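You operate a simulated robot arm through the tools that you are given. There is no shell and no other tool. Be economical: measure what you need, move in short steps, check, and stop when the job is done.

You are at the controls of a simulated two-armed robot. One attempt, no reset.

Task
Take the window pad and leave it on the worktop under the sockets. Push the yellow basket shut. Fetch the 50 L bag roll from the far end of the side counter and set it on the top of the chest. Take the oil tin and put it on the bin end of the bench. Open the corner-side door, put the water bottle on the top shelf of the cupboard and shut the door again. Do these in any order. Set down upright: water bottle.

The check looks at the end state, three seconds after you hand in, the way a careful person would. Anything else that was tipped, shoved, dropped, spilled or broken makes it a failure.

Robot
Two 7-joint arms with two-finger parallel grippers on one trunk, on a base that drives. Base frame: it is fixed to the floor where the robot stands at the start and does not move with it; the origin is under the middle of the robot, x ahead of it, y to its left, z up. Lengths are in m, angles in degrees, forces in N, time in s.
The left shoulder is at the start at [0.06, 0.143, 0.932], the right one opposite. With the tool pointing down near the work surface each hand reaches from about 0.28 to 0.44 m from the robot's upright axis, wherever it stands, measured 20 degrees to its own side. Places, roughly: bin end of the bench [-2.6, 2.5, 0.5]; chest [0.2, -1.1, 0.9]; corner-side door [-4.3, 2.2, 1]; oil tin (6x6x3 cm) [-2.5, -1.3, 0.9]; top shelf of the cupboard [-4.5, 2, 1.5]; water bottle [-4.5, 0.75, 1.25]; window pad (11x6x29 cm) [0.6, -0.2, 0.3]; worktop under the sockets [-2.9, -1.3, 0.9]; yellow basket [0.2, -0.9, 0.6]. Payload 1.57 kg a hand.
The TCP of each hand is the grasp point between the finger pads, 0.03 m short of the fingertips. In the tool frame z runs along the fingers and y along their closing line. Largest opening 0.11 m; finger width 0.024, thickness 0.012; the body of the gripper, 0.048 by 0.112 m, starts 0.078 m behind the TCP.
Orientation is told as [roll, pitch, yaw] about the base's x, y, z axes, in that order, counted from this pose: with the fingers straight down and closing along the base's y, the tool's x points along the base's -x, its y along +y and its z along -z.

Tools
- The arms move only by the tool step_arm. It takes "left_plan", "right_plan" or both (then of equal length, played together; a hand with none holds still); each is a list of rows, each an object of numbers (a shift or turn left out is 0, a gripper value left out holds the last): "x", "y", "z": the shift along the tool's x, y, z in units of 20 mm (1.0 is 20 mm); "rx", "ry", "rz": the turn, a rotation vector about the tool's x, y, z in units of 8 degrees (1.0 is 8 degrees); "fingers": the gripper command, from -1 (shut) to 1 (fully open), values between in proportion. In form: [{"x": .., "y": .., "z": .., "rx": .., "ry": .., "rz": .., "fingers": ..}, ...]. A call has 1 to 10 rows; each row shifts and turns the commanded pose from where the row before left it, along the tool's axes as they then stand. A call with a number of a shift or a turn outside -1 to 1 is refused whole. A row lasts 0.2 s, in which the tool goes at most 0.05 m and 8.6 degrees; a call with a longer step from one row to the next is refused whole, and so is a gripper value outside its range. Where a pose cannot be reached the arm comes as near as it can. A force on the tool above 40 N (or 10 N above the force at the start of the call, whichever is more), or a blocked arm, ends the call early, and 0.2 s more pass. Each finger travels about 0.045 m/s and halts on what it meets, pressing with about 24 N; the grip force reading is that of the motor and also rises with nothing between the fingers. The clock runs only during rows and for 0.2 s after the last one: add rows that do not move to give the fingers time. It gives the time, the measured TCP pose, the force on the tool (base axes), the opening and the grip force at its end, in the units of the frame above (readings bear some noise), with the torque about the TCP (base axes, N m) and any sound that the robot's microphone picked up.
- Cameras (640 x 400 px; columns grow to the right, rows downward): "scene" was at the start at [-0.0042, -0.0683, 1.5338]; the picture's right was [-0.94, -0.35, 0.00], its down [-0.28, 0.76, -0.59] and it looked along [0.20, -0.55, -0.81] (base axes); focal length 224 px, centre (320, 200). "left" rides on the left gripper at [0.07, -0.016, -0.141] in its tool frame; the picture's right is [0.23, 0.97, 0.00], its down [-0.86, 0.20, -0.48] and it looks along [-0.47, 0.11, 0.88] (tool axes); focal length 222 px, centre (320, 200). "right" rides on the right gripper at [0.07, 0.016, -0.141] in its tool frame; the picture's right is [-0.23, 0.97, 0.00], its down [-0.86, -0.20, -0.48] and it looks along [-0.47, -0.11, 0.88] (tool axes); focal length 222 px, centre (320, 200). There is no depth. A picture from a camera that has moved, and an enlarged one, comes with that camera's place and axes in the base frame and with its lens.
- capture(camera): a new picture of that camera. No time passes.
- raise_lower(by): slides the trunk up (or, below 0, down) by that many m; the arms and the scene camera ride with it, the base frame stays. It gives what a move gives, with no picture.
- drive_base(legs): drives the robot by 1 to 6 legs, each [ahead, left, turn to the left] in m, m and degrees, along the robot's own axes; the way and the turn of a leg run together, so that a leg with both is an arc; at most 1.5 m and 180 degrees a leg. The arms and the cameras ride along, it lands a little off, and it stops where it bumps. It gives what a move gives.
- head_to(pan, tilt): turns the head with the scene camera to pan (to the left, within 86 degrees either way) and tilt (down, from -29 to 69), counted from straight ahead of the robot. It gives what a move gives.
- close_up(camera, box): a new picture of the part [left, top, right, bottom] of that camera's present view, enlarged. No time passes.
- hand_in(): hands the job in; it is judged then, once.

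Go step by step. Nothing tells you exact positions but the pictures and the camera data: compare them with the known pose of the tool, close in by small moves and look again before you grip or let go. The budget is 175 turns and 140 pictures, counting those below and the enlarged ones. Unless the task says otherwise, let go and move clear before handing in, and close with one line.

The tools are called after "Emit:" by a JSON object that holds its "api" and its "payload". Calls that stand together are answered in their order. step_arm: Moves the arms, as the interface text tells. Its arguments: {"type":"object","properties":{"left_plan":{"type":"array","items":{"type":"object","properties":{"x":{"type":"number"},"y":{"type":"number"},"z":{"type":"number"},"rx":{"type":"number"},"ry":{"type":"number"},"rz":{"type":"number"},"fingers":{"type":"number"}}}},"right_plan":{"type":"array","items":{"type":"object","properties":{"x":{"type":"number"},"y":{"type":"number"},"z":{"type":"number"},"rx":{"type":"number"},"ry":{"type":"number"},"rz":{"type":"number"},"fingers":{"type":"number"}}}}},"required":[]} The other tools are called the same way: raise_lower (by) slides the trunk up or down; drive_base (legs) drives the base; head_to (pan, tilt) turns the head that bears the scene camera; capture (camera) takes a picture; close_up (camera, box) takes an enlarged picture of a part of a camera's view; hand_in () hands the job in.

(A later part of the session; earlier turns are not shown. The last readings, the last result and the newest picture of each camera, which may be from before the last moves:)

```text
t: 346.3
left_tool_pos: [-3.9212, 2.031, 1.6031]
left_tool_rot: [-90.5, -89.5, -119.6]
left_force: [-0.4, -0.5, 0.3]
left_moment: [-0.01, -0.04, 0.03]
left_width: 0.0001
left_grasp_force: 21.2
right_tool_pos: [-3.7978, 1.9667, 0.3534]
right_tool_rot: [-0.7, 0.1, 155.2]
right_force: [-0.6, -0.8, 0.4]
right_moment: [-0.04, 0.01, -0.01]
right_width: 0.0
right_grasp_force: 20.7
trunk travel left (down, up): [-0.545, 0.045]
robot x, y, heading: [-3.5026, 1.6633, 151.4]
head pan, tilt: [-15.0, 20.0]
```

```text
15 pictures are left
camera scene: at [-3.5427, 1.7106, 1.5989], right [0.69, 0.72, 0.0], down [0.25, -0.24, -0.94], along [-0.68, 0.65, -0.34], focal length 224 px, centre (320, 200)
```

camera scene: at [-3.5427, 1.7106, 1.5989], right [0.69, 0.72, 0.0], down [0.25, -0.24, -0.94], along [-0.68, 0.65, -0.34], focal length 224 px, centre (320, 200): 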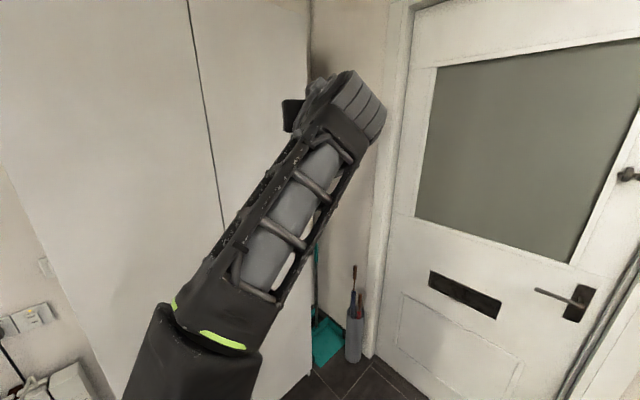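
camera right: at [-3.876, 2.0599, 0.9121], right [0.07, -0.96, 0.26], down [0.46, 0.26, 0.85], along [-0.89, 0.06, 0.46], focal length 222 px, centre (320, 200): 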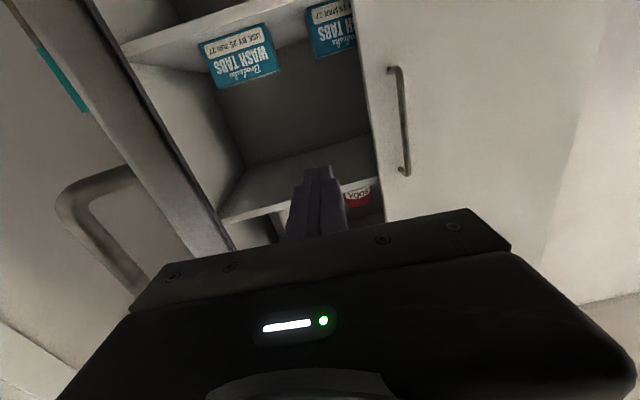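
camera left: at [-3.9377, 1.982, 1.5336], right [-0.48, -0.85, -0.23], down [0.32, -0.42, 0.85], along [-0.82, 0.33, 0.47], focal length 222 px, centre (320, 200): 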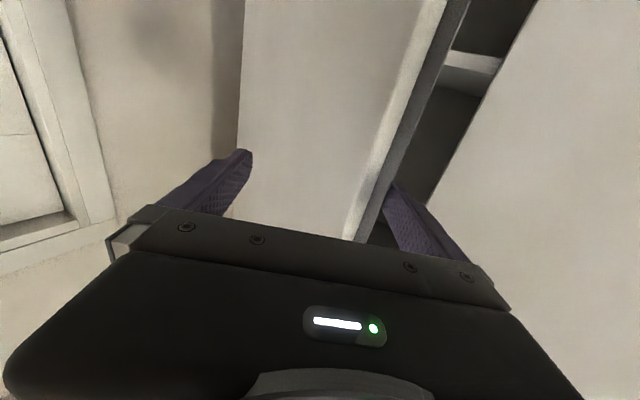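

The cupboard door is shut with the bottle inside. Now for the fallen softener: I'll fold the left arm, drive to the worktop, lower the trunk and look under it.

Emit:
{"api": "step_arm", "payload": {"left_plan": [{"ry": 1, "x": 1}, {"ry": 1, "x": 1}, {"ry": 1, "x": 1}, {"ry": 1, "x": 1}, {"ry": 1, "x": 1}, {"ry": 1, "x": 1}, {"ry": 1, "x": 1}, {"ry": 1, "x": 1}, {"ry": 1, "x": 1}, {"ry": 1, "x": 1}]}}

Emit:
{"api": "step_arm", "payload": {"left_plan": [{"ry": 1, "z": 1}, {"ry": 0.25, "z": 1}, {"z": 1, "y": 1}, {"z": 1, "y": 1}, {"z": 1, "y": 1}, {"z": 1, "y": 1}, {"z": 1, "y": 1}, {"z": 1, "y": 1}, {"z": 1, "y": 1}, {"z": 1, "y": 1}]}}

Emit:
{"api": "drive_base", "payload": {"legs": [[0, 0, 118.5], [1.4, 0, 0], [0.3, 0, 0]]}}

Emit:
{"api": "raise_lower", "payload": {"by": -0.2}}

Emit:
{"api": "head_to", "payload": {"pan": -20, "tilt": 45}}

Emit:
{"api": "capture", "payload": {"camera": "scene"}}

```text
t: 348.5
left_tool_pos: [-3.8714, 1.9857, 1.4318]
left_tool_rot: [3.9, -52.4, 147.0]
left_force: [-0.3, -0.1, -0.5]
left_moment: [0.01, 0.01, 0.0]
left_width: 0.0
left_grasp_force: 21.5
left hand out of reach, approached as far as the arm can: row 1, 2, 3, 4, 5, 6, 7, 8, 9, 10
right_tool_pos: [-3.7974, 1.9681, 0.3523]
right_tool_rot: [-0.7, 0.1, 155.3]
right_force: [0.4, -0.5, 0.4]
right_moment: [-0.01, 0.0, -0.02]
right_width: 0.0
right_grasp_force: 21.3
trunk travel left (down, up): [-0.545, 0.045]
robot x, y, heading: [-3.5017, 1.6592, 151.4]
head pan, tilt: [-15.0, 20.0]
```

```text
t: 350.7
left_tool_pos: [-4.0764, 1.9138, 1.3274]
left_tool_rot: [3.7, -50.5, 147.2]
left_force: [0.4, 0.5, 0.2]
left_moment: [-0.03, 0.01, -0.02]
left_width: 0.0
left_grasp_force: 21.2
left hand out of reach, approached as far as the arm can: row 1
right_tool_pos: [-3.7982, 1.9681, 0.3533]
right_tool_rot: [-0.7, 0.1, 155.2]
right_force: [0.2, 0.4, -0.1]
right_moment: [0.0, 0.01, -0.02]
right_width: 0.0
right_grasp_force: 21.9
trunk travel left (down, up): [-0.545, 0.045]
robot x, y, heading: [-3.5038, 1.6643, 151.2]
head pan, tilt: [-15.0, 20.0]
```

```text
t: 364.3
left_tool_pos: [-3.4691, -0.6761, 1.3271]
left_tool_rot: [3.7, -50.5, -94.6]
left_force: [-0.4, -0.3, -1.4]
left_moment: [0.04, -0.01, -0.02]
left_width: 0.0003
left_grasp_force: 21.1
right_tool_pos: [-3.6506, -0.4558, 0.3521]
right_tool_rot: [-0.7, 0.2, -86.6]
right_force: [-0.2, -0.1, -0.3]
right_moment: [0.03, 0.0, -0.04]
right_width: 0.0
right_grasp_force: 21.9
trunk travel left (down, up): [-0.545, 0.045]
robot x, y, heading: [-3.5171, -0.0502, -90.4]
head pan, tilt: [-15.0, 20.0]
```

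```text
t: 366.5
left_tool_pos: [-3.4696, -0.6746, 1.1285]
left_tool_rot: [3.7, -50.4, -94.5]
left_force: [0.2, -0.8, -0.1]
left_moment: [-0.01, -0.01, 0.01]
left_width: 0.0
left_grasp_force: 21.2
right_tool_pos: [-3.6484, -0.4552, 0.1522]
right_tool_rot: [-0.7, 0.1, -86.5]
right_force: [0.9, 0.0, 0.4]
right_moment: [0.02, 0.0, 0.01]
right_width: 0.0
right_grasp_force: 21.1
trunk travel left (down, up): [-0.345, 0.245]
robot x, y, heading: [-3.5161, -0.0476, -90.4]
head pan, tilt: [-15.0, 20.0]
```

```text
t: 367.4
left_tool_pos: [-3.4687, -0.6747, 1.1285]
left_tool_rot: [3.7, -50.6, -94.6]
left_force: [-0.3, -0.6, 0.2]
left_moment: [0.0, 0.03, -0.03]
left_width: 0.0
left_grasp_force: 21.2
right_tool_pos: [-3.6478, -0.4558, 0.1522]
right_tool_rot: [-0.6, 0.2, -86.5]
right_force: [-0.3, -0.5, -0.6]
right_moment: [0.0, 0.0, -0.01]
right_width: 0.0003
right_grasp_force: 21.6
trunk travel left (down, up): [-0.345, 0.245]
robot x, y, heading: [-3.5148, -0.0538, -90.5]
head pan, tilt: [-20.0, 45.0]
```

```text
14 pictures are left
camera scene: at [-3.5452, -0.0971, 1.3602], right [-0.94, 0.35, 0.0], down [0.25, 0.66, -0.71], along [-0.25, -0.66, -0.71], focal length 224 px, centre (320, 200)
```

scene: 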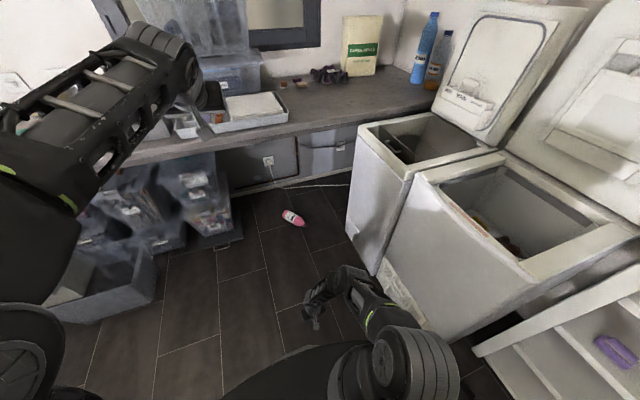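

Emit:
{"api": "close_up", "payload": {"camera": "scene", "box": [260, 190, 340, 240]}}

```text
8.00 times, centred on (300, 215) of scene
camera zoom: at [-3.5452, -0.0971, 1.3602], right [-0.94, 0.35, 0.0], down [0.25, 0.66, -0.71], along [-0.25, -0.66, -0.71], focal length 1795 px, centre (480, 80)
```

zoom: 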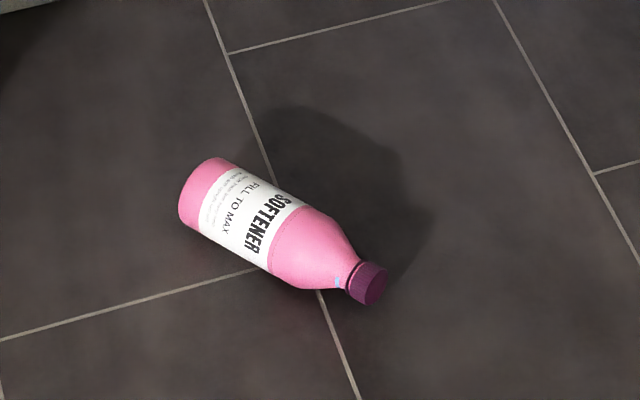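

The softener lies at (-3.744, -1.221), base toward (-3.70, -1.28), cap toward (-3.82, -1.115). To stand it up later I need the hand's +x side facing its base (yaw ≈125°), so I'll test whether the wrist can turn that far.

Emit:
{"api": "step_arm", "payload": {"right_plan": [{"rz": 1, "z": -1}, {"rz": 1, "z": -1}, {"rz": 1, "z": -1}, {"rz": 1}, {"rz": 1}, {"rz": 1}, {"rz": 1}, {"rz": 1}, {"rz": 1}, {"rz": 1}]}}

Emit:
{"api": "step_arm", "payload": {"right_plan": [{"rz": 1}, {"rz": 1}, {"rz": 1}, {"rz": 1}, {"rz": 1}, {"rz": 1}, {"rz": 1}, {"rz": 1}, {"rz": 0.6, "fingers": 1}]}}

```text
t: 369.6
left_tool_pos: [-3.4693, -0.6759, 1.1274]
left_tool_rot: [3.7, -50.5, -94.6]
left_force: [-0.6, -0.9, 0.3]
left_moment: [-0.01, 0.03, 0.03]
left_width: 0.0001
left_grasp_force: 21.6
right_tool_pos: [-3.6474, -0.4559, 0.2127]
right_tool_rot: [-0.3, -0.4, -166.7]
right_force: [1.2, 1.1, 0.3]
right_moment: [0.02, 0.01, 0.02]
right_width: 0.0001
right_grasp_force: 21.0
trunk travel left (down, up): [-0.345, 0.245]
robot x, y, heading: [-3.5201, -0.0501, -90.6]
head pan, tilt: [-20.0, 45.0]
```

```text
t: 371.6
left_tool_pos: [-3.47, -0.6747, 1.1275]
left_tool_rot: [3.7, -50.5, -94.6]
left_force: [0.4, 0.0, 0.1]
left_moment: [-0.01, -0.01, 0.02]
left_width: 0.0
left_grasp_force: 20.8
right_tool_pos: [-3.6482, -0.4562, 0.2125]
right_tool_rot: [0.5, -0.6, 124.6]
right_force: [0.2, 0.4, 0.0]
right_moment: [0.0, 0.01, 0.01]
right_width: 0.0317
right_grasp_force: 0.0
trunk travel left (down, up): [-0.345, 0.245]
robot x, y, heading: [-3.5179, -0.0525, -90.5]
head pan, tilt: [-20.0, 45.0]
```

The wrist turned freely. Now I'll retract the left hand so it clears the worktop, then approach.

Emit:
{"api": "step_arm", "payload": {"left_plan": [{"x": 0.64, "z": -0.77}, {"x": 0.64, "z": -0.77}, {"x": 0.64, "z": -0.77}, {"x": 0.64, "z": -0.77}, {"x": 0.64, "z": -0.77}, {"x": 0.64, "z": -0.77}, {"x": 0.64, "z": -0.77}, {"x": 0.64, "z": -0.77}, {"ry": 1}, {"ry": 1}], "right_plan": [{"fingers": 1}, {}, {}, {}, {}, {}, {}, {}, {}, {}]}}

Emit:
{"api": "step_arm", "payload": {"left_plan": [{"ry": 1, "x": 1}, {"ry": 1, "x": 1}, {"ry": 1, "x": 1}, {"ry": 1, "x": 1}, {"x": 1}, {"x": 1}, {"x": 1}, {"x": 1}]}}

```text
t: 373.8
left_tool_pos: [-3.4649, -0.5156, 1.1269]
left_tool_rot: [2.9, -36.0, -93.5]
left_force: [0.3, -0.9, 0.1]
left_moment: [0.02, 0.0, -0.03]
left_width: 0.0
left_grasp_force: 21.3
right_tool_pos: [-3.6477, -0.4567, 0.2148]
right_tool_rot: [0.5, -0.4, 124.6]
right_force: [-0.7, -0.2, -0.2]
right_moment: [0.01, 0.02, -0.01]
right_width: 0.1096
right_grasp_force: 0.0
trunk travel left (down, up): [-0.345, 0.245]
robot x, y, heading: [-3.5194, -0.0495, -90.6]
head pan, tilt: [-20.0, 45.0]
```

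```text
t: 375.6
left_tool_pos: [-3.4754, -0.4587, 1.0517]
left_tool_rot: [4.8, -24.8, -94.7]
left_force: [0.9, 0.7, -0.1]
left_moment: [0.01, -0.01, 0.0]
left_width: 0.0
left_grasp_force: 21.5
left hand out of reach, approached as far as the arm can: row 1, 2, 3, 4, 7, 8
right_tool_pos: [-3.6484, -0.4556, 0.2126]
right_tool_rot: [0.5, -0.6, 124.6]
right_force: [0.7, 0.2, 0.3]
right_moment: [0.03, 0.05, -0.05]
right_width: 0.1101
right_grasp_force: 0.1
trunk travel left (down, up): [-0.345, 0.245]
robot x, y, heading: [-3.5143, -0.0497, -90.4]
head pan, tilt: [-20.0, 45.0]
```

Emit:
{"api": "step_arm", "payload": {"left_plan": [{"z": -0.9, "x": -0.4}, {"z": -0.9, "x": -0.4}, {"z": -0.9, "x": -0.4}, {"z": -0.9, "x": -0.4}, {"z": -0.9, "x": -0.4}, {"z": -0.9, "x": -0.4}, {"z": -0.9, "x": -0.4}, {"z": -0.9, "x": -0.4}]}}

Emit:
{"api": "drive_base", "payload": {"legs": [[0.47, 0, 0]]}}

Emit:
{"api": "raise_lower", "payload": {"by": -0.1}}

Emit:
{"api": "step_arm", "payload": {"right_plan": [{"x": 0.72, "y": 0.95, "z": -0.9}, {"x": 0.72, "y": 0.95, "z": -0.9}, {"x": 0.72, "y": 0.95, "z": -0.9}, {"x": 0.72, "y": 0.95, "z": -0.9}, {"x": 0.72, "y": 0.95, "z": -0.9}, {"x": 0.72, "y": 0.95}, {"x": 0.72, "y": 0.95}, {"x": 0.72, "y": 0.95}, {"x": 0.72, "y": 0.95}, {"x": 0.72, "y": 0.95}]}}

```text
t: 377.4
left_tool_pos: [-3.4786, -0.458, 1.0879]
left_tool_rot: [4.7, -25.0, -94.5]
left_force: [-0.2, 0.4, -0.4]
left_moment: [0.01, 0.01, 0.0]
left_width: 0.0001
left_grasp_force: 21.1
left hand out of reach, approached as far as the arm can: row 3, 4, 5, 6, 7, 8
right_tool_pos: [-3.6483, -0.4563, 0.2128]
right_tool_rot: [0.5, -0.5, 124.6]
right_force: [0.8, -0.1, 0.1]
right_moment: [0.0, 0.03, -0.01]
right_width: 0.1102
right_grasp_force: 0.0
trunk travel left (down, up): [-0.345, 0.245]
robot x, y, heading: [-3.5201, -0.0495, -90.5]
head pan, tilt: [-20.0, 45.0]
```

```text
t: 380.2
left_tool_pos: [-3.4765, -0.9399, 1.0885]
left_tool_rot: [4.7, -25.0, -94.2]
left_force: [0.7, 0.2, -0.4]
left_moment: [-0.02, 0.0, -0.01]
left_width: 0.0001
left_grasp_force: 21.1
right_tool_pos: [-3.6471, -0.9391, 0.2134]
right_tool_rot: [0.5, -0.4, 125.0]
right_force: [0.5, -0.4, -0.2]
right_moment: [0.02, -0.02, 0.01]
right_width: 0.1099
right_grasp_force: 0.0
trunk travel left (down, up): [-0.345, 0.245]
robot x, y, heading: [-3.5181, -0.5342, -89.9]
head pan, tilt: [-20.0, 45.0]
```

```text
t: 381.6
left_tool_pos: [-3.4769, -0.9392, 0.9891]
left_tool_rot: [4.8, -25.0, -94.3]
left_force: [-0.6, 0.3, -0.3]
left_moment: [0.01, 0.01, -0.03]
left_width: 0.0
left_grasp_force: 21.0
right_tool_pos: [-3.6464, -0.9388, 0.1123]
right_tool_rot: [0.5, -0.5, 125.1]
right_force: [0.8, -0.3, -0.1]
right_moment: [-0.03, 0.0, -0.01]
right_width: 0.1099
right_grasp_force: 0.0
trunk travel left (down, up): [-0.245, 0.345]
robot x, y, heading: [-3.5192, -0.5329, -90.4]
head pan, tilt: [-20.0, 45.0]
```

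```text
t: 383.8
left_tool_pos: [-3.4771, -0.9392, 0.9898]
left_tool_rot: [4.7, -25.0, -94.1]
left_force: [-0.5, -0.1, 0.2]
left_moment: [0.01, 0.0, -0.01]
left_width: 0.0
left_grasp_force: 21.0
right_tool_pos: [-3.7099, -1.1344, 0.2019]
right_tool_rot: [0.5, -0.4, 125.1]
right_force: [0.8, -0.1, -0.2]
right_moment: [0.01, 0.02, -0.02]
right_width: 0.1101
right_grasp_force: 0.0
right hand out of reach, approached as far as the arm can: row 9, 10
trunk travel left (down, up): [-0.245, 0.345]
robot x, y, heading: [-3.5198, -0.5316, -89.7]
head pan, tilt: [-20.0, 45.0]
```

Emit:
{"api": "step_arm", "payload": {"left_plan": [{"y": 1}, {"y": 1}, {"y": 1}, {"y": 1}, {"y": 1}, {"y": 1}, {"y": 1}, {"y": 1}, {"y": 1}, {"y": 1}]}}

Emit:
{"api": "step_arm", "payload": {"left_plan": [{"y": 1, "x": 0.9, "z": -0.42}, {"y": 1, "x": 0.9, "z": -0.42}, {"y": 1, "x": 0.9, "z": -0.42}, {"x": 0.9, "z": -0.42}, {"x": 0.9, "z": -0.42}, {"x": 0.9, "z": -0.42}, {"x": 0.9, "z": -0.42}, {"x": 0.9, "z": -0.42}]}}

```text
t: 386.0
left_tool_pos: [-3.2787, -0.9463, 1.0046]
left_tool_rot: [4.8, -24.9, -94.3]
left_force: [-0.1, -1.0, 0.8]
left_moment: [0.0, 0.01, 0.01]
left_width: 0.0
left_grasp_force: 21.3
right_tool_pos: [-3.7111, -1.1347, 0.2024]
right_tool_rot: [0.5, -0.6, 125.1]
right_force: [0.2, -0.6, 0.0]
right_moment: [-0.03, -0.02, -0.01]
right_width: 0.11
right_grasp_force: 0.1
trunk travel left (down, up): [-0.245, 0.345]
robot x, y, heading: [-3.5171, -0.5382, -89.9]
head pan, tilt: [-20.0, 45.0]
```

```text
t: 387.8
left_tool_pos: [-3.2552, -0.9268, 1.0058]
left_tool_rot: [4.8, -24.9, -94.2]
left_force: [0.1, 0.4, 0.5]
left_moment: [-0.03, -0.05, -0.01]
left_width: 0.0
left_grasp_force: 21.4
left hand out of reach, approached as far as the arm can: row 2, 3, 4, 5, 6, 7, 8
right_tool_pos: [-3.7102, -1.1343, 0.2018]
right_tool_rot: [0.5, -0.5, 125.1]
right_force: [-0.4, -0.6, -0.1]
right_moment: [0.04, 0.02, -0.01]
right_width: 0.1099
right_grasp_force: 0.0
trunk travel left (down, up): [-0.245, 0.345]
robot x, y, heading: [-3.5185, -0.5308, -90.0]
head pan, tilt: [-20.0, 45.0]
```

Emit:
{"api": "step_arm", "payload": {"left_plan": [{"ry": 1}, {"ry": 1}, {"ry": 1}, {"x": 1}, {"x": 1}, {"x": 1}, {"x": 1}, {"x": 1}, {"x": 1}]}}

Emit:
{"api": "step_arm", "payload": {"right_plan": [{"x": 0.3, "y": 0.95}, {"x": 0.3, "y": 0.95}]}}

```text
t: 389.8
left_tool_pos: [-3.2783, -0.8716, 0.9449]
left_tool_rot: [1.0, -24.7, -96.4]
left_force: [0.1, 0.0, 0.1]
left_moment: [0.03, 0.04, -0.02]
left_width: 0.0001
left_grasp_force: 21.0
left hand out of reach, approached as far as the arm can: row 1, 2, 3, 6, 7, 8, 9
right_tool_pos: [-3.7095, -1.1354, 0.2011]
right_tool_rot: [0.6, -0.5, 125.1]
right_force: [0.2, -0.5, 0.1]
right_moment: [-0.02, -0.02, -0.03]
right_width: 0.1098
right_grasp_force: 0.0
trunk travel left (down, up): [-0.245, 0.345]
robot x, y, heading: [-3.5211, -0.534, -90.0]
head pan, tilt: [-20.0, 45.0]
```

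```text
t: 390.4
left_tool_pos: [-3.2781, -0.8726, 0.9456]
left_tool_rot: [1.1, -24.8, -96.3]
left_force: [0.2, 1.4, -0.7]
left_moment: [-0.02, -0.02, 0.01]
left_width: 0.0004
left_grasp_force: 21.4
right_tool_pos: [-3.7101, -1.1341, 0.2014]
right_tool_rot: [0.6, -0.5, 125.1]
right_force: [-0.9, -0.3, -0.4]
right_moment: [0.01, -0.01, 0.01]
right_width: 0.1101
right_grasp_force: 0.1
right hand out of reach, approached as far as the arm can: row 1, 2
trunk travel left (down, up): [-0.245, 0.345]
robot x, y, heading: [-3.522, -0.5344, -90.1]
head pan, tilt: [-20.0, 45.0]
```

Emit:
{"api": "raise_lower", "payload": {"by": -0.09}}

Emit:
{"api": "step_arm", "payload": {"right_plan": [{"z": -0.5, "x": 0.52, "y": 0.78}, {"z": -0.5, "x": 0.52, "y": 0.78}, {"z": -0.5, "x": 0.52, "y": 0.78}, {"z": -0.5, "x": 0.52, "y": 0.78}, {"z": -0.5, "x": 0.52, "y": 0.78}]}}

Emit:
{"api": "capture", "payload": {"camera": "right"}}

```text
t: 391.6
left_tool_pos: [-3.2784, -0.8734, 0.8568]
left_tool_rot: [1.1, -24.8, -96.4]
left_force: [0.1, -1.1, -0.2]
left_moment: [0.01, 0.01, -0.02]
left_width: 0.0002
left_grasp_force: 20.8
right_tool_pos: [-3.7109, -1.1341, 0.1105]
right_tool_rot: [0.5, -0.5, 125.2]
right_force: [0.2, -0.9, 0.6]
right_moment: [0.0, 0.03, 0.01]
right_width: 0.11
right_grasp_force: 0.1
trunk travel left (down, up): [-0.155, 0.435]
robot x, y, heading: [-3.5204, -0.5323, -89.9]
head pan, tilt: [-20.0, 45.0]
```

```text
t: 392.8
left_tool_pos: [-3.2794, -0.873, 0.8564]
left_tool_rot: [1.1, -24.8, -96.5]
left_force: [-0.1, -0.8, 0.3]
left_moment: [0.01, 0.04, -0.01]
left_width: 0.0
left_grasp_force: 20.9
right_tool_pos: [-3.7474, -1.1682, 0.1704]
right_tool_rot: [0.3, -0.5, 125.1]
right_force: [0.3, -0.3, -0.7]
right_moment: [-0.03, 0.01, 0.01]
right_width: 0.11
right_grasp_force: 0.0
right hand out of reach, approached as far as the arm can: row 1, 2, 3, 4, 5
trunk travel left (down, up): [-0.155, 0.435]
robot x, y, heading: [-3.5195, -0.529, -90.0]
head pan, tilt: [-20.0, 45.0]
```

```text
12 pictures are left
camera right: at [-3.7189, -1.2346, 0.3114], right [-0.93, -0.37, 0.01], down [-0.32, 0.81, 0.48], along [-0.19, 0.45, -0.87], focal length 222 px, centre (320, 200)
```

right: 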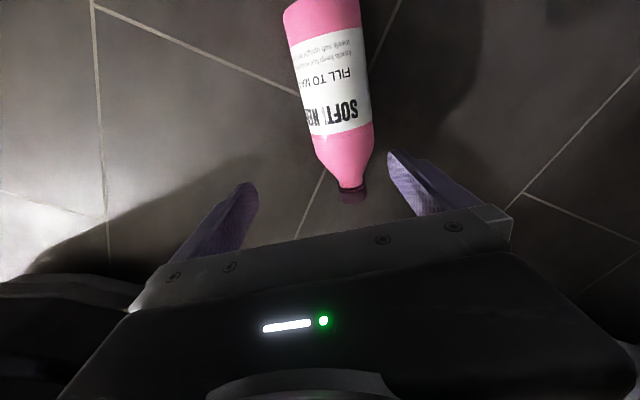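

The bottle lies aligned between the fingers. I need about 4.5 cm more ahead, then straight down with the trunk.

Emit:
{"api": "drive_base", "payload": {"legs": [[0.045, -0.011, 0]]}}

Emit:
{"api": "raise_lower", "payload": {"by": -0.1}}

Emit:
{"api": "capture", "payload": {"camera": "right"}}

```text
t: 393.7
left_tool_pos: [-3.2908, -0.9195, 0.8563]
left_tool_rot: [1.2, -25.0, -96.6]
left_force: [0.1, 0.1, -0.4]
left_moment: [-0.04, -0.03, 0.03]
left_width: 0.0001
left_grasp_force: 21.0
right_tool_pos: [-3.7594, -1.2138, 0.1714]
right_tool_rot: [0.4, -0.6, 124.8]
right_force: [0.5, -0.4, -0.3]
right_moment: [0.01, -0.02, 0.01]
right_width: 0.11
right_grasp_force: 0.0
trunk travel left (down, up): [-0.155, 0.435]
robot x, y, heading: [-3.5332, -0.5781, -89.8]
head pan, tilt: [-20.0, 45.0]
```

```text
t: 395.1
left_tool_pos: [-3.2907, -0.92, 0.7573]
left_tool_rot: [1.1, -25.0, -96.7]
left_force: [-0.8, -0.6, -0.8]
left_moment: [-0.01, -0.01, 0.01]
left_width: 0.0
left_grasp_force: 21.2
right_tool_pos: [-3.7593, -1.2142, 0.0721]
right_tool_rot: [0.4, -0.5, 124.9]
right_force: [-0.5, -0.4, 0.0]
right_moment: [0.02, -0.02, -0.01]
right_width: 0.11
right_grasp_force: 0.1
trunk travel left (down, up): [-0.055, 0.535]
robot x, y, heading: [-3.5343, -0.5763, -90.0]
head pan, tilt: [-20.0, 45.0]
```

```text
11 pictures are left
camera right: at [-3.7317, -1.2804, 0.2115], right [-0.93, -0.37, 0.01], down [-0.32, 0.81, 0.48], along [-0.19, 0.45, -0.87], focal length 222 px, centre (320, 200)
```

right: 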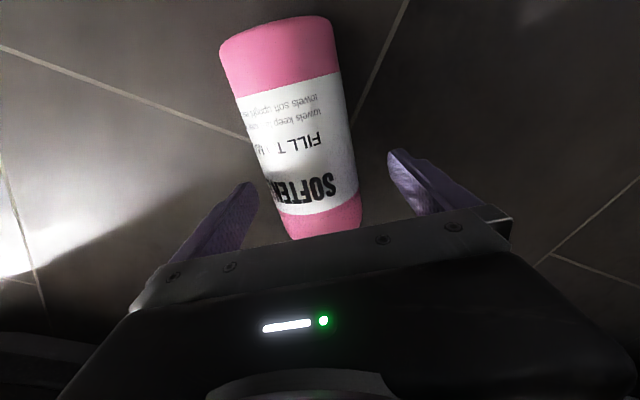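

Emit:
{"api": "raise_lower", "payload": {"by": -0.033}}

Emit:
{"api": "step_arm", "payload": {"right_plan": [{"fingers": -1}, {"fingers": -1}, {"fingers": -1}, {"fingers": -1}, {"fingers": -1}]}}

Emit:
{"api": "raise_lower", "payload": {"by": 0.1}}

Emit:
{"api": "drive_base", "payload": {"legs": [[-0.5, 0.1, 0]]}}

```text
t: 395.8
left_tool_pos: [-3.2907, -0.92, 0.7235]
left_tool_rot: [1.1, -24.9, -96.7]
left_force: [0.3, -0.2, -0.1]
left_moment: [0.01, 0.03, 0.0]
left_width: 0.0
left_grasp_force: 20.8
right_tool_pos: [-3.7598, -1.2135, 0.0393]
right_tool_rot: [0.4, -0.5, 124.8]
right_force: [-1.0, 0.1, 0.5]
right_moment: [0.02, -0.02, 0.0]
right_width: 0.1101
right_grasp_force: 0.1
trunk travel left (down, up): [-0.022, 0.568]
robot x, y, heading: [-3.5302, -0.5783, -90.1]
head pan, tilt: [-20.0, 45.0]
```

```text
t: 397.0
left_tool_pos: [-3.2909, -0.9207, 0.7245]
left_tool_rot: [1.2, -24.9, -96.8]
left_force: [0.0, -0.4, -0.2]
left_moment: [0.01, -0.01, 0.01]
left_width: 0.0003
left_grasp_force: 21.4
right_tool_pos: [-3.7598, -1.2136, 0.0385]
right_tool_rot: [0.5, -0.4, 124.9]
right_force: [-1.3, -0.2, 0.5]
right_moment: [-0.09, 0.03, 0.03]
right_width: 0.0713
right_grasp_force: 24.5
trunk travel left (down, up): [-0.022, 0.568]
robot x, y, heading: [-3.5317, -0.579, -90.1]
head pan, tilt: [-20.0, 45.0]
```

```text
t: 398.4
left_tool_pos: [-3.2918, -0.9205, 0.8245]
left_tool_rot: [1.2, -24.8, -96.8]
left_force: [-0.8, -0.4, 0.1]
left_moment: [0.01, -0.01, 0.02]
left_width: 0.0003
left_grasp_force: 21.1
right_tool_pos: [-3.7583, -1.2139, 0.1378]
right_tool_rot: [0.4, -0.6, 125.0]
right_force: [0.2, 0.6, -6.5]
right_moment: [0.04, 0.02, -0.01]
right_width: 0.0709
right_grasp_force: 24.3
trunk travel left (down, up): [-0.122, 0.468]
robot x, y, heading: [-3.5274, -0.5792, -89.9]
head pan, tilt: [-20.0, 45.0]
```

```text
t: 401.4
left_tool_pos: [-3.1919, -0.4077, 0.823]
left_tool_rot: [1.1, -24.8, -95.9]
left_force: [-0.4, 0.8, 1.1]
left_moment: [-0.01, 0.01, -0.02]
left_width: 0.0
left_grasp_force: 21.5
right_tool_pos: [-3.6573, -0.7077, 0.138]
right_tool_rot: [0.4, -0.6, 125.7]
right_force: [-0.7, 0.4, -5.4]
right_moment: [0.04, 0.04, 0.01]
right_width: 0.0712
right_grasp_force: 24.2
trunk travel left (down, up): [-0.122, 0.468]
robot x, y, heading: [-3.4337, -0.0729, -89.2]
head pan, tilt: [-20.0, 45.0]
```

Softener gripped and lifted. I'll back up, raise, turn the wrist back and bring the bottle upright.

Emit:
{"api": "drive_base", "payload": {"legs": [[-0.25, 0.2, 0]]}}

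Emit:
{"api": "raise_lower", "payload": {"by": 0.4}}

Emit:
{"api": "step_arm", "payload": {"right_plan": [{"rz": -1, "z": -1}, {"rz": -1, "z": -1}, {"rz": -1, "z": -1}, {"rz": -1, "z": -1}, {"rz": -1, "z": -1}, {"rz": -1, "z": -1}, {"rz": -1, "z": -1}, {"rz": -1, "z": -1}, {"rz": -1, "z": -1}, {"rz": -1, "z": -1}]}}

Emit:
{"api": "step_arm", "payload": {"right_plan": [{"rz": -1, "z": -1}, {"rz": -1, "z": -1}, {"rz": -1, "z": -1}, {"rz": -1, "z": -1}, {"rz": -1}, {"rz": -1}, {"rz": -1}, {"rz": -1}]}}

Emit:
{"api": "step_arm", "payload": {"right_plan": [{"ry": -1}, {"ry": -1}, {"ry": -1}, {"ry": -1}, {"ry": -1}, {"ry": -1}, {"ry": -1}, {"ry": -1}, {"ry": -1}, {"ry": -1}]}}

```text
t: 403.5
left_tool_pos: [-2.9907, -0.1549, 0.8233]
left_tool_rot: [1.1, -24.9, -95.7]
left_force: [-0.9, -0.5, -0.2]
left_moment: [0.03, -0.01, 0.0]
left_width: 0.0
left_grasp_force: 21.6
right_tool_pos: [-3.453, -0.4572, 0.1375]
right_tool_rot: [0.4, -0.6, 126.0]
right_force: [-0.7, -0.5, -5.6]
right_moment: [0.03, 0.04, -0.02]
right_width: 0.0716
right_grasp_force: 23.8
trunk travel left (down, up): [-0.122, 0.468]
robot x, y, heading: [-3.2358, 0.1834, -89.1]
head pan, tilt: [-20.0, 45.0]
```

```text
t: 407.4
left_tool_pos: [-2.9903, -0.1556, 1.2243]
left_tool_rot: [1.0, -24.8, -95.7]
left_force: [-0.2, -0.4, 0.2]
left_moment: [0.01, 0.01, 0.0]
left_width: 0.0
left_grasp_force: 21.2
right_tool_pos: [-3.4525, -0.4561, 0.5375]
right_tool_rot: [0.4, -0.6, 126.0]
right_force: [0.0, 0.6, -6.1]
right_moment: [0.07, 0.0, -0.01]
right_width: 0.0707
right_grasp_force: 24.3
trunk travel left (down, up): [-0.522, 0.068]
robot x, y, heading: [-3.236, 0.1827, -89.5]
head pan, tilt: [-20.0, 45.0]
```

```text
t: 409.6
left_tool_pos: [-2.9893, -0.1553, 1.2237]
left_tool_rot: [1.1, -24.9, -95.8]
left_force: [-0.4, -0.1, -0.3]
left_moment: [-0.01, 0.01, 0.05]
left_width: 0.0002
left_grasp_force: 21.0
right_tool_pos: [-3.4519, -0.4567, 0.7386]
right_tool_rot: [-0.4, -0.5, -153.9]
right_force: [0.1, -0.4, -5.6]
right_moment: [-0.05, 0.08, -0.02]
right_width: 0.071
right_grasp_force: 24.1
trunk travel left (down, up): [-0.522, 0.068]
robot x, y, heading: [-3.2331, 0.1823, -89.2]
head pan, tilt: [-20.0, 45.0]
```

```text
t: 411.4
left_tool_pos: [-2.9898, -0.1568, 1.2235]
left_tool_rot: [1.2, -24.9, -95.7]
left_force: [-0.2, -0.2, 0.1]
left_moment: [0.02, 0.0, -0.02]
left_width: 0.0
left_grasp_force: 21.6
right_tool_pos: [-3.4506, -0.4587, 0.8174]
right_tool_rot: [-0.7, 0.2, -89.9]
right_force: [0.6, 0.1, -5.5]
right_moment: [-0.03, 0.03, 0.01]
right_width: 0.0708
right_grasp_force: 23.9
trunk travel left (down, up): [-0.522, 0.068]
robot x, y, heading: [-3.2351, 0.1841, -89.3]
head pan, tilt: [-20.0, 45.0]
```

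```text
t: 413.6
left_tool_pos: [-2.9899, -0.155, 1.2241]
left_tool_rot: [1.2, -24.9, -95.7]
left_force: [0.2, -0.9, -0.3]
left_moment: [-0.03, -0.03, 0.02]
left_width: 0.0
left_grasp_force: 21.4
right_tool_pos: [-3.4497, -0.4583, 0.8185]
right_tool_rot: [-3.2, -79.9, -86.9]
right_force: [0.0, -0.1, -4.6]
right_moment: [-0.02, 0.0, -0.01]
right_width: 0.0714
right_grasp_force: 24.2
trunk travel left (down, up): [-0.522, 0.068]
robot x, y, heading: [-3.2392, 0.1845, -89.1]
head pan, tilt: [-20.0, 45.0]
```

Emit:
{"api": "raise_lower", "payload": {"by": 0.065}}

Emit:
{"api": "step_arm", "payload": {"right_plan": [{"ry": -1, "x": -1}, {"ry": -0.25, "x": -1}, {"x": -1}, {"x": -1}, {"x": -1}, {"x": -1}, {"x": -1}, {"x": -1}, {"x": -1}, {"x": -1}]}}

Emit:
{"api": "head_to", "payload": {"pan": -5, "tilt": 35}}

Emit:
{"api": "capture", "payload": {"camera": "scene"}}

```text
t: 414.6
left_tool_pos: [-2.9908, -0.1555, 1.2886]
left_tool_rot: [1.1, -24.7, -95.7]
left_force: [0.2, 0.4, -0.9]
left_moment: [0.01, 0.02, -0.01]
left_width: 0.0
left_grasp_force: 21.3
right_tool_pos: [-3.4507, -0.4584, 0.8815]
right_tool_rot: [-3.7, -79.8, -86.4]
right_force: [0.1, -1.1, -6.1]
right_moment: [-0.02, -0.05, -0.01]
right_width: 0.071
right_grasp_force: 23.8
trunk travel left (down, up): [-0.587, 0.003]
robot x, y, heading: [-3.2348, 0.1826, -88.8]
head pan, tilt: [-20.0, 45.0]
```

```text
t: 416.8
left_tool_pos: [-2.9897, -0.1541, 1.2886]
left_tool_rot: [1.2, -24.8, -95.7]
left_force: [0.0, -0.2, -0.7]
left_moment: [0.02, 0.0, -0.03]
left_width: 0.0
left_grasp_force: 21.0
right_tool_pos: [-3.4472, -0.4627, 1.0838]
right_tool_rot: [-73.8, -89.3, -16.2]
right_force: [-0.3, 0.6, -6.5]
right_moment: [0.02, -0.03, -0.03]
right_width: 0.0708
right_grasp_force: 23.6
trunk travel left (down, up): [-0.587, 0.003]
robot x, y, heading: [-3.236, 0.1832, -89.2]
head pan, tilt: [-20.0, 45.0]
```

```text
t: 417.6
left_tool_pos: [-2.9896, -0.155, 1.2892]
left_tool_rot: [1.1, -24.8, -95.6]
left_force: [0.3, 0.2, -0.5]
left_moment: [-0.02, 0.01, 0.0]
left_width: 0.0
left_grasp_force: 21.6
right_tool_pos: [-3.4477, -0.4632, 1.0842]
right_tool_rot: [-73.8, -89.3, -16.1]
right_force: [0.5, -0.6, -6.1]
right_moment: [0.03, 0.0, 0.01]
right_width: 0.0709
right_grasp_force: 23.7
trunk travel left (down, up): [-0.587, 0.003]
robot x, y, heading: [-3.2354, 0.1842, -89.3]
head pan, tilt: [-5.0, 35.0]
```

```text
10 pictures are left
camera scene: at [-3.2419, 0.1239, 1.6169], right [-1.0, 0.07, 0.0], down [0.04, 0.57, -0.82], along [-0.06, -0.82, -0.57], focal length 224 px, centre (320, 200)
```

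scene: 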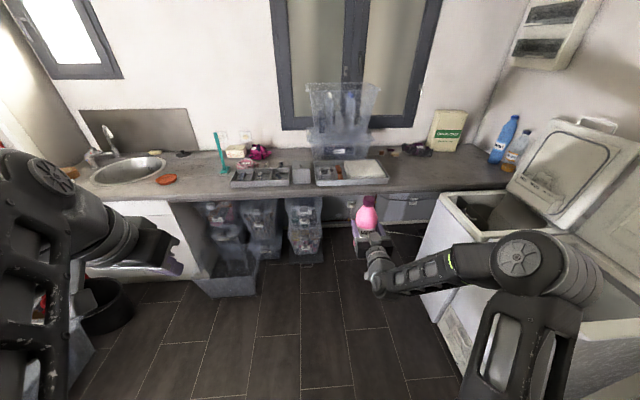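

Softener is upright in the hand. Moving to its original spot near (-2.565, -1.09).

Emit:
{"api": "drive_base", "payload": {"legs": [[0, 0.88, 0], [0.46, 0, 0]]}}

Emit:
{"api": "close_up", "payload": {"camera": "scene", "box": [200, 100, 480, 275]}}

```text
t: 420.2
left_tool_pos: [-2.5695, -0.1483, 1.2875]
left_tool_rot: [0.7, -25.0, -95.6]
left_force: [1.0, -0.6, 0.5]
left_moment: [-0.03, 0.15, -0.08]
left_width: 0.0
left_grasp_force: 21.5
right_tool_pos: [-3.0286, -0.4556, 1.0825]
right_tool_rot: [-61.6, -89.0, -28.6]
right_force: [2.0, 0.4, -4.9]
right_moment: [0.05, 0.01, -0.15]
right_width: 0.0711
right_grasp_force: 24.2
trunk travel left (down, up): [-0.587, 0.003]
robot x, y, heading: [-2.8146, 0.1878, -89.1]
head pan, tilt: [-5.0, 35.0]
stopped in leg 1: the robot was blocked; the commanded pose is now the measured one
```

```text
2.29 times, centred on (340, 188) of scene
camera zoom: at [-2.8183, 0.1309, 1.617], right [-1.0, 0.07, 0.0], down [0.04, 0.57, -0.82], along [-0.06, -0.82, -0.57], focal length 513 px, centre (274, 229)
```

zoom: 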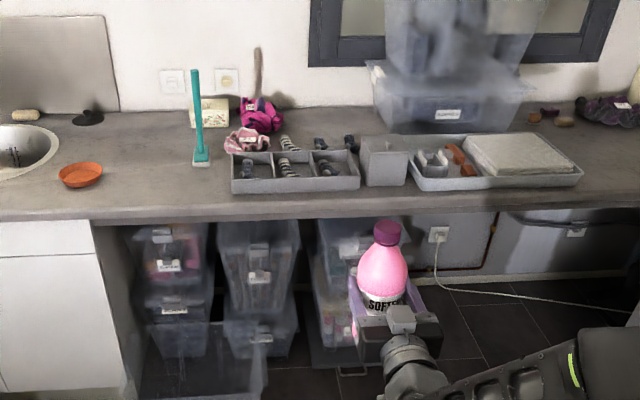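

The base touched something on its left, probably the purple crate. I'll step away from it, go ahead first, then left.

Emit:
{"api": "drive_base", "payload": {"legs": [[0.02, -0.06, 0], [0.42, 0, 0], [0, 0.52, 0]]}}

Emit:
{"api": "head_to", "payload": {"pan": 75, "tilt": 55}}

Emit:
{"api": "capture", "payload": {"camera": "scene"}}

```text
t: 426.1
left_tool_pos: [-2.1098, -0.5927, 1.2893]
left_tool_rot: [1.1, -24.8, -95.8]
left_force: [-1.0, -0.5, -0.4]
left_moment: [-0.06, 0.01, 0.0]
left_width: 0.0
left_grasp_force: 20.9
right_tool_pos: [-2.5696, -0.9017, 1.0815]
right_tool_rot: [-61.8, -89.1, -28.6]
right_force: [0.5, -0.2, -5.8]
right_moment: [0.03, 0.02, -0.01]
right_width: 0.0711
right_grasp_force: 24.1
trunk travel left (down, up): [-0.587, 0.003]
robot x, y, heading: [-2.3508, -0.2522, -89.0]
head pan, tilt: [-5.0, 35.0]
```

```text
t: 427.6
left_tool_pos: [-2.1102, -0.5936, 1.2886]
left_tool_rot: [1.1, -24.8, -95.9]
left_force: [-0.4, -0.1, 0.3]
left_moment: [-0.01, -0.01, 0.03]
left_width: 0.0001
left_grasp_force: 21.2
right_tool_pos: [-2.5702, -0.9023, 1.082]
right_tool_rot: [-59.9, -89.3, -30.6]
right_force: [0.4, 0.3, -6.4]
right_moment: [0.03, -0.02, 0.02]
right_width: 0.0711
right_grasp_force: 24.1
trunk travel left (down, up): [-0.587, 0.003]
robot x, y, heading: [-2.3564, -0.2564, -89.1]
head pan, tilt: [75.0, 55.0]
```

```text
8 pictures are left
camera scene: at [-2.2849, -0.2439, 1.5887], right [-0.24, -0.97, 0.0], down [-0.79, 0.2, -0.57], along [0.56, -0.14, -0.82], focal length 224 px, centre (320, 200)
```

scene: 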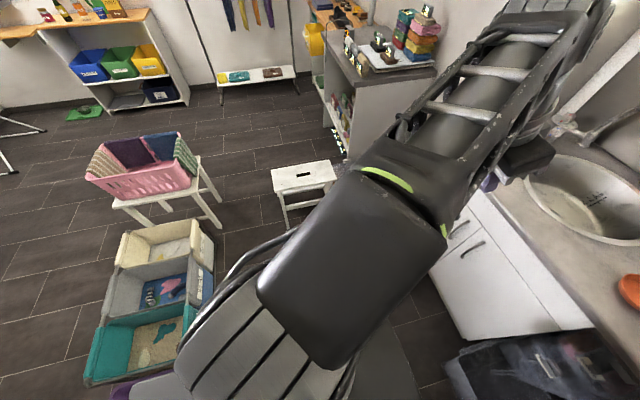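

Emit:
{"api": "drive_base", "payload": {"legs": [[0.183, 0, 0]]}}

Emit:
{"api": "raise_lower", "payload": {"by": -0.075}}

Emit:
{"api": "head_to", "payload": {"pan": -15, "tilt": 45}}

Emit:
{"api": "capture", "payload": {"camera": "scene"}}

```text
t: 429.1
left_tool_pos: [-2.1103, -0.7807, 1.2874]
left_tool_rot: [1.1, -24.7, -96.1]
left_force: [0.0, -0.8, -0.1]
left_moment: [0.04, 0.01, -0.01]
left_width: 0.0
left_grasp_force: 21.5
right_tool_pos: [-2.571, -1.0868, 1.0821]
right_tool_rot: [-55.8, -89.2, -34.8]
right_force: [-0.2, -0.9, -6.2]
right_moment: [0.04, -0.01, 0.02]
right_width: 0.0711
right_grasp_force: 24.3
trunk travel left (down, up): [-0.587, 0.003]
robot x, y, heading: [-2.353, -0.4402, -89.3]
head pan, tilt: [75.0, 55.0]
```

```text
t: 430.3
left_tool_pos: [-2.1095, -0.7798, 1.2136]
left_tool_rot: [1.2, -24.9, -96.0]
left_force: [0.6, 0.2, -0.8]
left_moment: [0.03, -0.03, -0.02]
left_width: 0.0002
left_grasp_force: 21.1
right_tool_pos: [-2.5701, -1.0857, 1.0072]
right_tool_rot: [-60.0, -89.2, -30.8]
right_force: [0.1, 0.2, -4.8]
right_moment: [0.03, -0.01, 0.04]
right_width: 0.071
right_grasp_force: 23.9
trunk travel left (down, up): [-0.512, 0.078]
robot x, y, heading: [-2.3522, -0.4426, -89.4]
head pan, tilt: [75.0, 55.0]
```

```text
t: 431.9
left_tool_pos: [-2.1089, -0.7798, 1.2128]
left_tool_rot: [1.2, -24.8, -96.0]
left_force: [-0.6, -0.5, -0.2]
left_moment: [0.03, 0.0, 0.0]
left_width: 0.0
left_grasp_force: 21.9
right_tool_pos: [-2.5704, -1.0864, 1.0075]
right_tool_rot: [-58.4, -89.3, -32.2]
right_force: [0.8, -0.1, -5.8]
right_moment: [0.0, 0.01, 0.04]
right_width: 0.071
right_grasp_force: 24.0
trunk travel left (down, up): [-0.512, 0.078]
robot x, y, heading: [-2.3491, -0.4387, -89.5]
head pan, tilt: [-15.0, 45.0]
```

```text
7 pictures are left
camera scene: at [-2.3721, -0.4907, 1.5271], right [-0.97, 0.25, 0.0], down [0.17, 0.69, -0.71], along [-0.17, -0.68, -0.71], focal length 224 px, centre (320, 200)
```

scene: 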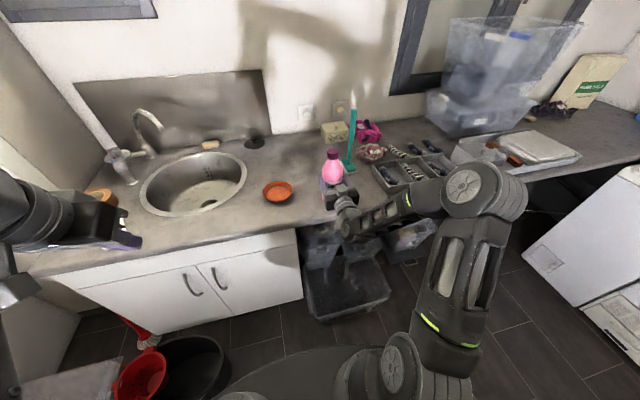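

Emit:
{"api": "raise_lower", "payload": {"by": -0.01}}

Emit:
{"api": "raise_lower", "payload": {"by": -0.006}}

Emit:
{"api": "raise_lower", "payload": {"by": -0.006}}

Emit:
{"api": "raise_lower", "payload": {"by": -0.006}}

```text
t: 432.5
left_tool_pos: [-2.1094, -0.7779, 1.2051]
left_tool_rot: [1.1, -24.9, -96.1]
left_force: [0.3, 0.8, 0.4]
left_moment: [0.0, 0.02, 0.02]
left_width: 0.0001
left_grasp_force: 21.2
right_tool_pos: [-2.5708, -1.0856, 1.0012]
right_tool_rot: [-99.9, -89.3, 9.3]
right_force: [-1.5, -1.8, 12.4]
right_moment: [-0.44, -0.22, -0.06]
right_width: 0.0709
right_grasp_force: 24.3
trunk travel left (down, up): [-0.502, 0.088]
robot x, y, heading: [-2.3554, -0.4422, -89.0]
head pan, tilt: [-15.0, 45.0]
```

```text
t: 433.1
left_tool_pos: [-2.1096, -0.7786, 1.1982]
left_tool_rot: [1.1, -24.9, -95.9]
left_force: [-0.4, -1.0, 0.1]
left_moment: [0.0, -0.01, -0.01]
left_width: 0.0
left_grasp_force: 21.4
right_tool_pos: [-2.5703, -1.0845, 0.9944]
right_tool_rot: [-79.7, -89.2, -11.0]
right_force: [-1.4, -1.8, 17.3]
right_moment: [-0.31, -0.42, -0.08]
right_width: 0.0708
right_grasp_force: 24.6
trunk travel left (down, up): [-0.496, 0.094]
robot x, y, heading: [-2.3544, -0.4429, -89.4]
head pan, tilt: [-15.0, 45.0]
```

```text
t: 433.6
left_tool_pos: [-2.1089, -0.7777, 1.1922]
left_tool_rot: [1.0, -24.9, -96.0]
left_force: [0.0, -0.5, -0.8]
left_moment: [0.0, -0.02, 0.0]
left_width: 0.0001
left_grasp_force: 21.2
right_tool_pos: [-2.5693, -1.084, 0.9868]
right_tool_rot: [-65.2, -89.2, -25.4]
right_force: [0.2, 0.2, 14.8]
right_moment: [-0.22, -0.49, -0.04]
right_width: 0.0709
right_grasp_force: 23.9
trunk travel left (down, up): [-0.49, 0.1]
robot x, y, heading: [-2.3526, -0.4449, -89.3]
head pan, tilt: [-15.0, 45.0]
```

```text
t: 434.1
left_tool_pos: [-2.1089, -0.779, 1.187]
left_tool_rot: [1.1, -24.9, -96.0]
left_force: [0.1, 0.1, -0.6]
left_moment: [-0.01, -0.01, -0.02]
left_width: 0.0
left_grasp_force: 21.1
right_tool_pos: [-2.5691, -1.0848, 0.9795]
right_tool_rot: [-68.8, -89.3, -21.7]
right_force: [1.2, 0.5, 15.3]
right_moment: [-0.27, -0.58, 0.02]
right_width: 0.071
right_grasp_force: 23.9
trunk travel left (down, up): [-0.484, 0.106]
robot x, y, heading: [-2.3519, -0.441, -89.4]
head pan, tilt: [-15.0, 45.0]
```

The bottle is standing on the worktop and slid slightly in the grip. Releasing and backing straight off.

Emit:
{"api": "step_arm", "payload": {"right_plan": [{"fingers": 0.9}, {"fingers": 0.9}, {"fingers": 0.9}, {"fingers": 0.9}, {}]}}

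Emit:
{"api": "drive_base", "payload": {"legs": [[-0.3, 0, 0]]}}

Emit:
{"api": "close_up", "payload": {"camera": "scene", "box": [200, 60, 440, 210]}}

```text
t: 435.4
left_tool_pos: [-2.1085, -0.7803, 1.1857]
left_tool_rot: [1.1, -24.9, -96.0]
left_force: [-0.1, -0.8, 0.6]
left_moment: [0.02, 0.03, 0.02]
left_width: 0.0004
left_grasp_force: 21.3
right_tool_pos: [-2.5707, -1.0858, 0.9797]
right_tool_rot: [-61.1, -89.3, -29.5]
right_force: [-0.4, -0.1, -0.4]
right_moment: [0.02, -0.01, -0.02]
right_width: 0.1046
right_grasp_force: 0.0
trunk travel left (down, up): [-0.484, 0.106]
robot x, y, heading: [-2.3548, -0.4424, -89.3]
head pan, tilt: [-15.0, 45.0]
```

```text
t: 437.4
left_tool_pos: [-2.1133, -0.4707, 1.1871]
left_tool_rot: [1.1, -24.9, -95.9]
left_force: [-0.6, 0.7, -0.1]
left_moment: [-0.03, 0.01, -0.01]
left_width: 0.0
left_grasp_force: 21.2
right_tool_pos: [-2.5733, -0.7763, 0.9808]
right_tool_rot: [-63.9, -89.2, -26.6]
right_force: [0.0, 0.2, -0.6]
right_moment: [0.03, 0.0, 0.0]
right_width: 0.1046
right_grasp_force: 0.0
trunk travel left (down, up): [-0.484, 0.106]
robot x, y, heading: [-2.3546, -0.1307, -89.1]
head pan, tilt: [-15.0, 45.0]
```

```text
2.67 times, centred on (320, 135) of scene
camera zoom: at [-2.3759, -0.1805, 1.4992], right [-0.97, 0.25, 0.0], down [0.17, 0.68, -0.71], along [-0.17, -0.69, -0.71], focal length 598 px, centre (320, 373)
```

zoom: 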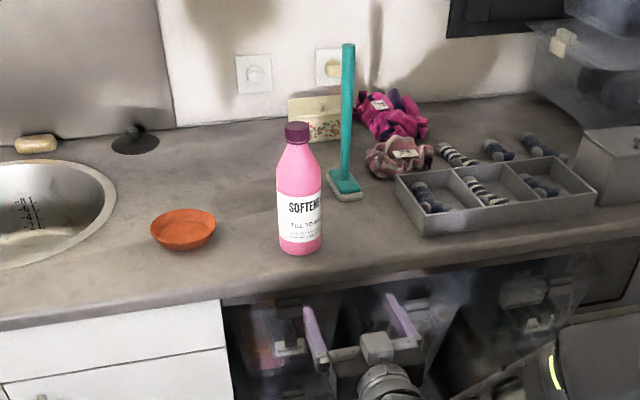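

The softener is back upright in its place and the pad is still standing. Now I'll travel back round the crates toward the chest side and identify the 50 L roll.

Emit:
{"api": "drive_base", "payload": {"legs": [[0, -0.84, 0], [-1.46, 0, 0], [0, 1.4, 0], [0, 1.35, 0]]}}

Emit:
{"api": "head_to", "payload": {"pan": 80, "tilt": 25}}

Emit:
{"api": "close_up", "payload": {"camera": "scene", "box": [120, 80, 520, 330]}}

```text
t: 462.0
left_tool_pos: [-0.1618, 0.964, 1.1862]
left_tool_rot: [1.1, -24.9, -96.5]
left_force: [-0.1, 0.2, 0.2]
left_moment: [-0.02, 0.01, 0.0]
left_width: 0.0002
left_grasp_force: 21.2
right_tool_pos: [-0.6254, 0.6641, 0.9793]
right_tool_rot: [-61.9, -89.2, -29.4]
right_force: [-0.8, 1.1, -0.6]
right_moment: [-0.05, 0.03, 0.01]
right_width: 0.1041
right_grasp_force: 0.1
trunk travel left (down, up): [-0.484, 0.106]
robot x, y, heading: [-0.3998, 1.303, -89.7]
head pan, tilt: [-15.0, 45.0]
```

```text
t: 463.7
left_tool_pos: [-0.1632, 0.9654, 1.1859]
left_tool_rot: [1.1, -24.9, -96.6]
left_force: [0.6, 1.0, -0.5]
left_moment: [0.0, -0.01, 0.03]
left_width: 0.0
left_grasp_force: 21.0
right_tool_pos: [-0.6269, 0.6629, 0.9795]
right_tool_rot: [-61.5, -89.2, -29.7]
right_force: [-0.1, 0.5, -0.4]
right_moment: [-0.04, 0.0, -0.01]
right_width: 0.1046
right_grasp_force: 0.0
trunk travel left (down, up): [-0.484, 0.106]
robot x, y, heading: [-0.4008, 1.3006, -89.7]
head pan, tilt: [80.0, 25.0]
```

```text
1.60 times, centred on (320, 205) of scene
camera zoom: at [-0.3114, 1.3192, 1.5297], right [-0.17, -0.99, 0.0], down [-0.42, 0.07, -0.91], along [0.89, -0.16, -0.42], focal length 359 px, centre (320, 192)
```

zoom: 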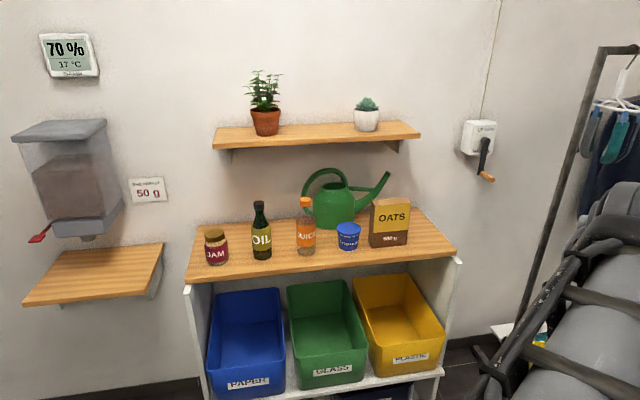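

No rolls on that shelf, so the rolls are on the grey counter. I'll go there and read their labels.

Emit:
{"api": "drive_base", "payload": {"legs": [[1.1, 0, 0]]}}

Emit:
{"api": "raise_lower", "payload": {"by": 0.1}}

Emit:
{"api": "head_to", "payload": {"pan": 0, "tilt": 40}}

Emit:
{"api": "close_up", "payload": {"camera": "scene", "box": [265, 100, 385, 175]}}

```text
t: 469.2
left_tool_pos: [-0.1728, -0.113, 1.185]
left_tool_rot: [1.2, -24.9, -97.3]
left_force: [1.2, 0.1, 0.2]
left_moment: [0.01, -0.03, -0.01]
left_width: 0.0001
left_grasp_force: 21.0
right_tool_pos: [-0.641, -0.4072, 0.979]
right_tool_rot: [-60.5, -89.1, -31.5]
right_force: [1.1, 0.3, 0.9]
right_moment: [-0.01, 0.01, 0.0]
right_width: 0.1041
right_grasp_force: 0.0
trunk travel left (down, up): [-0.484, 0.106]
robot x, y, heading: [-0.4064, 0.2332, -90.7]
head pan, tilt: [80.0, 25.0]
```

```text
t: 470.6
left_tool_pos: [-0.1727, -0.113, 1.2864]
left_tool_rot: [1.2, -25.0, -97.4]
left_force: [-0.1, 0.1, 0.3]
left_moment: [0.01, 0.03, 0.01]
left_width: 0.0002
left_grasp_force: 21.8
right_tool_pos: [-0.6403, -0.4068, 1.0798]
right_tool_rot: [-60.9, -89.2, -31.1]
right_force: [0.7, -0.8, -0.3]
right_moment: [-0.01, 0.01, -0.04]
right_width: 0.1044
right_grasp_force: 0.0
trunk travel left (down, up): [-0.584, 0.006]
robot x, y, heading: [-0.4074, 0.2337, -90.4]
head pan, tilt: [80.0, 25.0]
```

```text
t: 472.1
left_tool_pos: [-0.1725, -0.1127, 1.2857]
left_tool_rot: [1.2, -24.8, -97.4]
left_force: [0.4, 0.3, -0.7]
left_moment: [0.02, 0.02, 0.01]
left_width: 0.0
left_grasp_force: 21.3
right_tool_pos: [-0.6417, -0.4072, 1.0789]
right_tool_rot: [-61.8, -89.3, -30.3]
right_force: [0.3, 0.5, 0.3]
right_moment: [-0.01, -0.01, 0.0]
right_width: 0.1045
right_grasp_force: 0.0
trunk travel left (down, up): [-0.584, 0.006]
robot x, y, heading: [-0.4055, 0.2314, -90.8]
head pan, tilt: [0.0, 40.0]
```

```text
5.33 times, centred on (325, 138) of scene
camera zoom: at [-0.4078, 0.1763, 1.6064], right [-1.0, 0.01, 0.0], down [0.01, 0.64, -0.77], along [-0.01, -0.77, -0.64], focal length 1197 px, centre (293, 533)
```

zoom: 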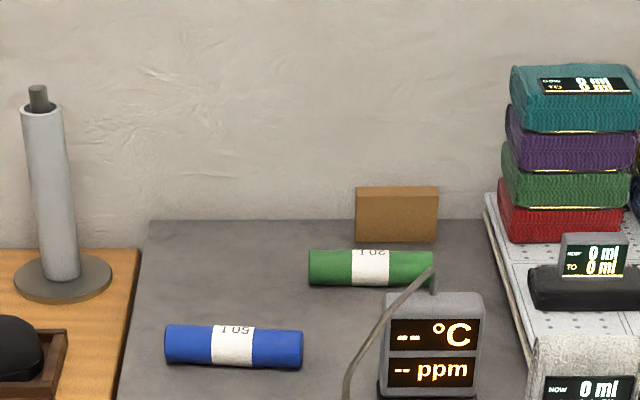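

Emit:
{"api": "close_up", "payload": {"camera": "scene", "box": [294, 144, 350, 170]}}

```text
11.43 times, centred on (322, 157) of scene
camera zoom: at [-0.4078, 0.1763, 1.6064], right [-1.0, 0.01, 0.0], down [0.01, 0.64, -0.77], along [-0.01, -0.77, -0.64], focal length 2564 px, centre (297, 691)
```

zoom: 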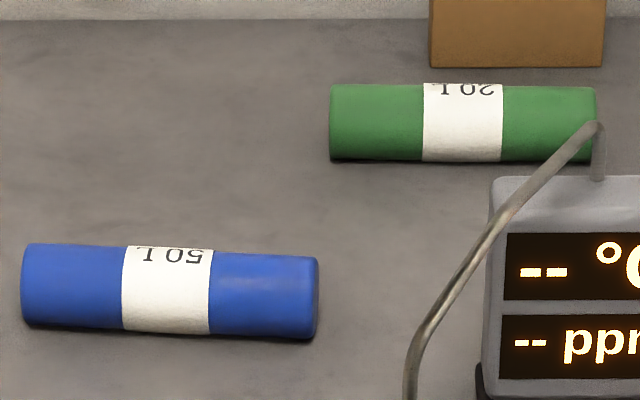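

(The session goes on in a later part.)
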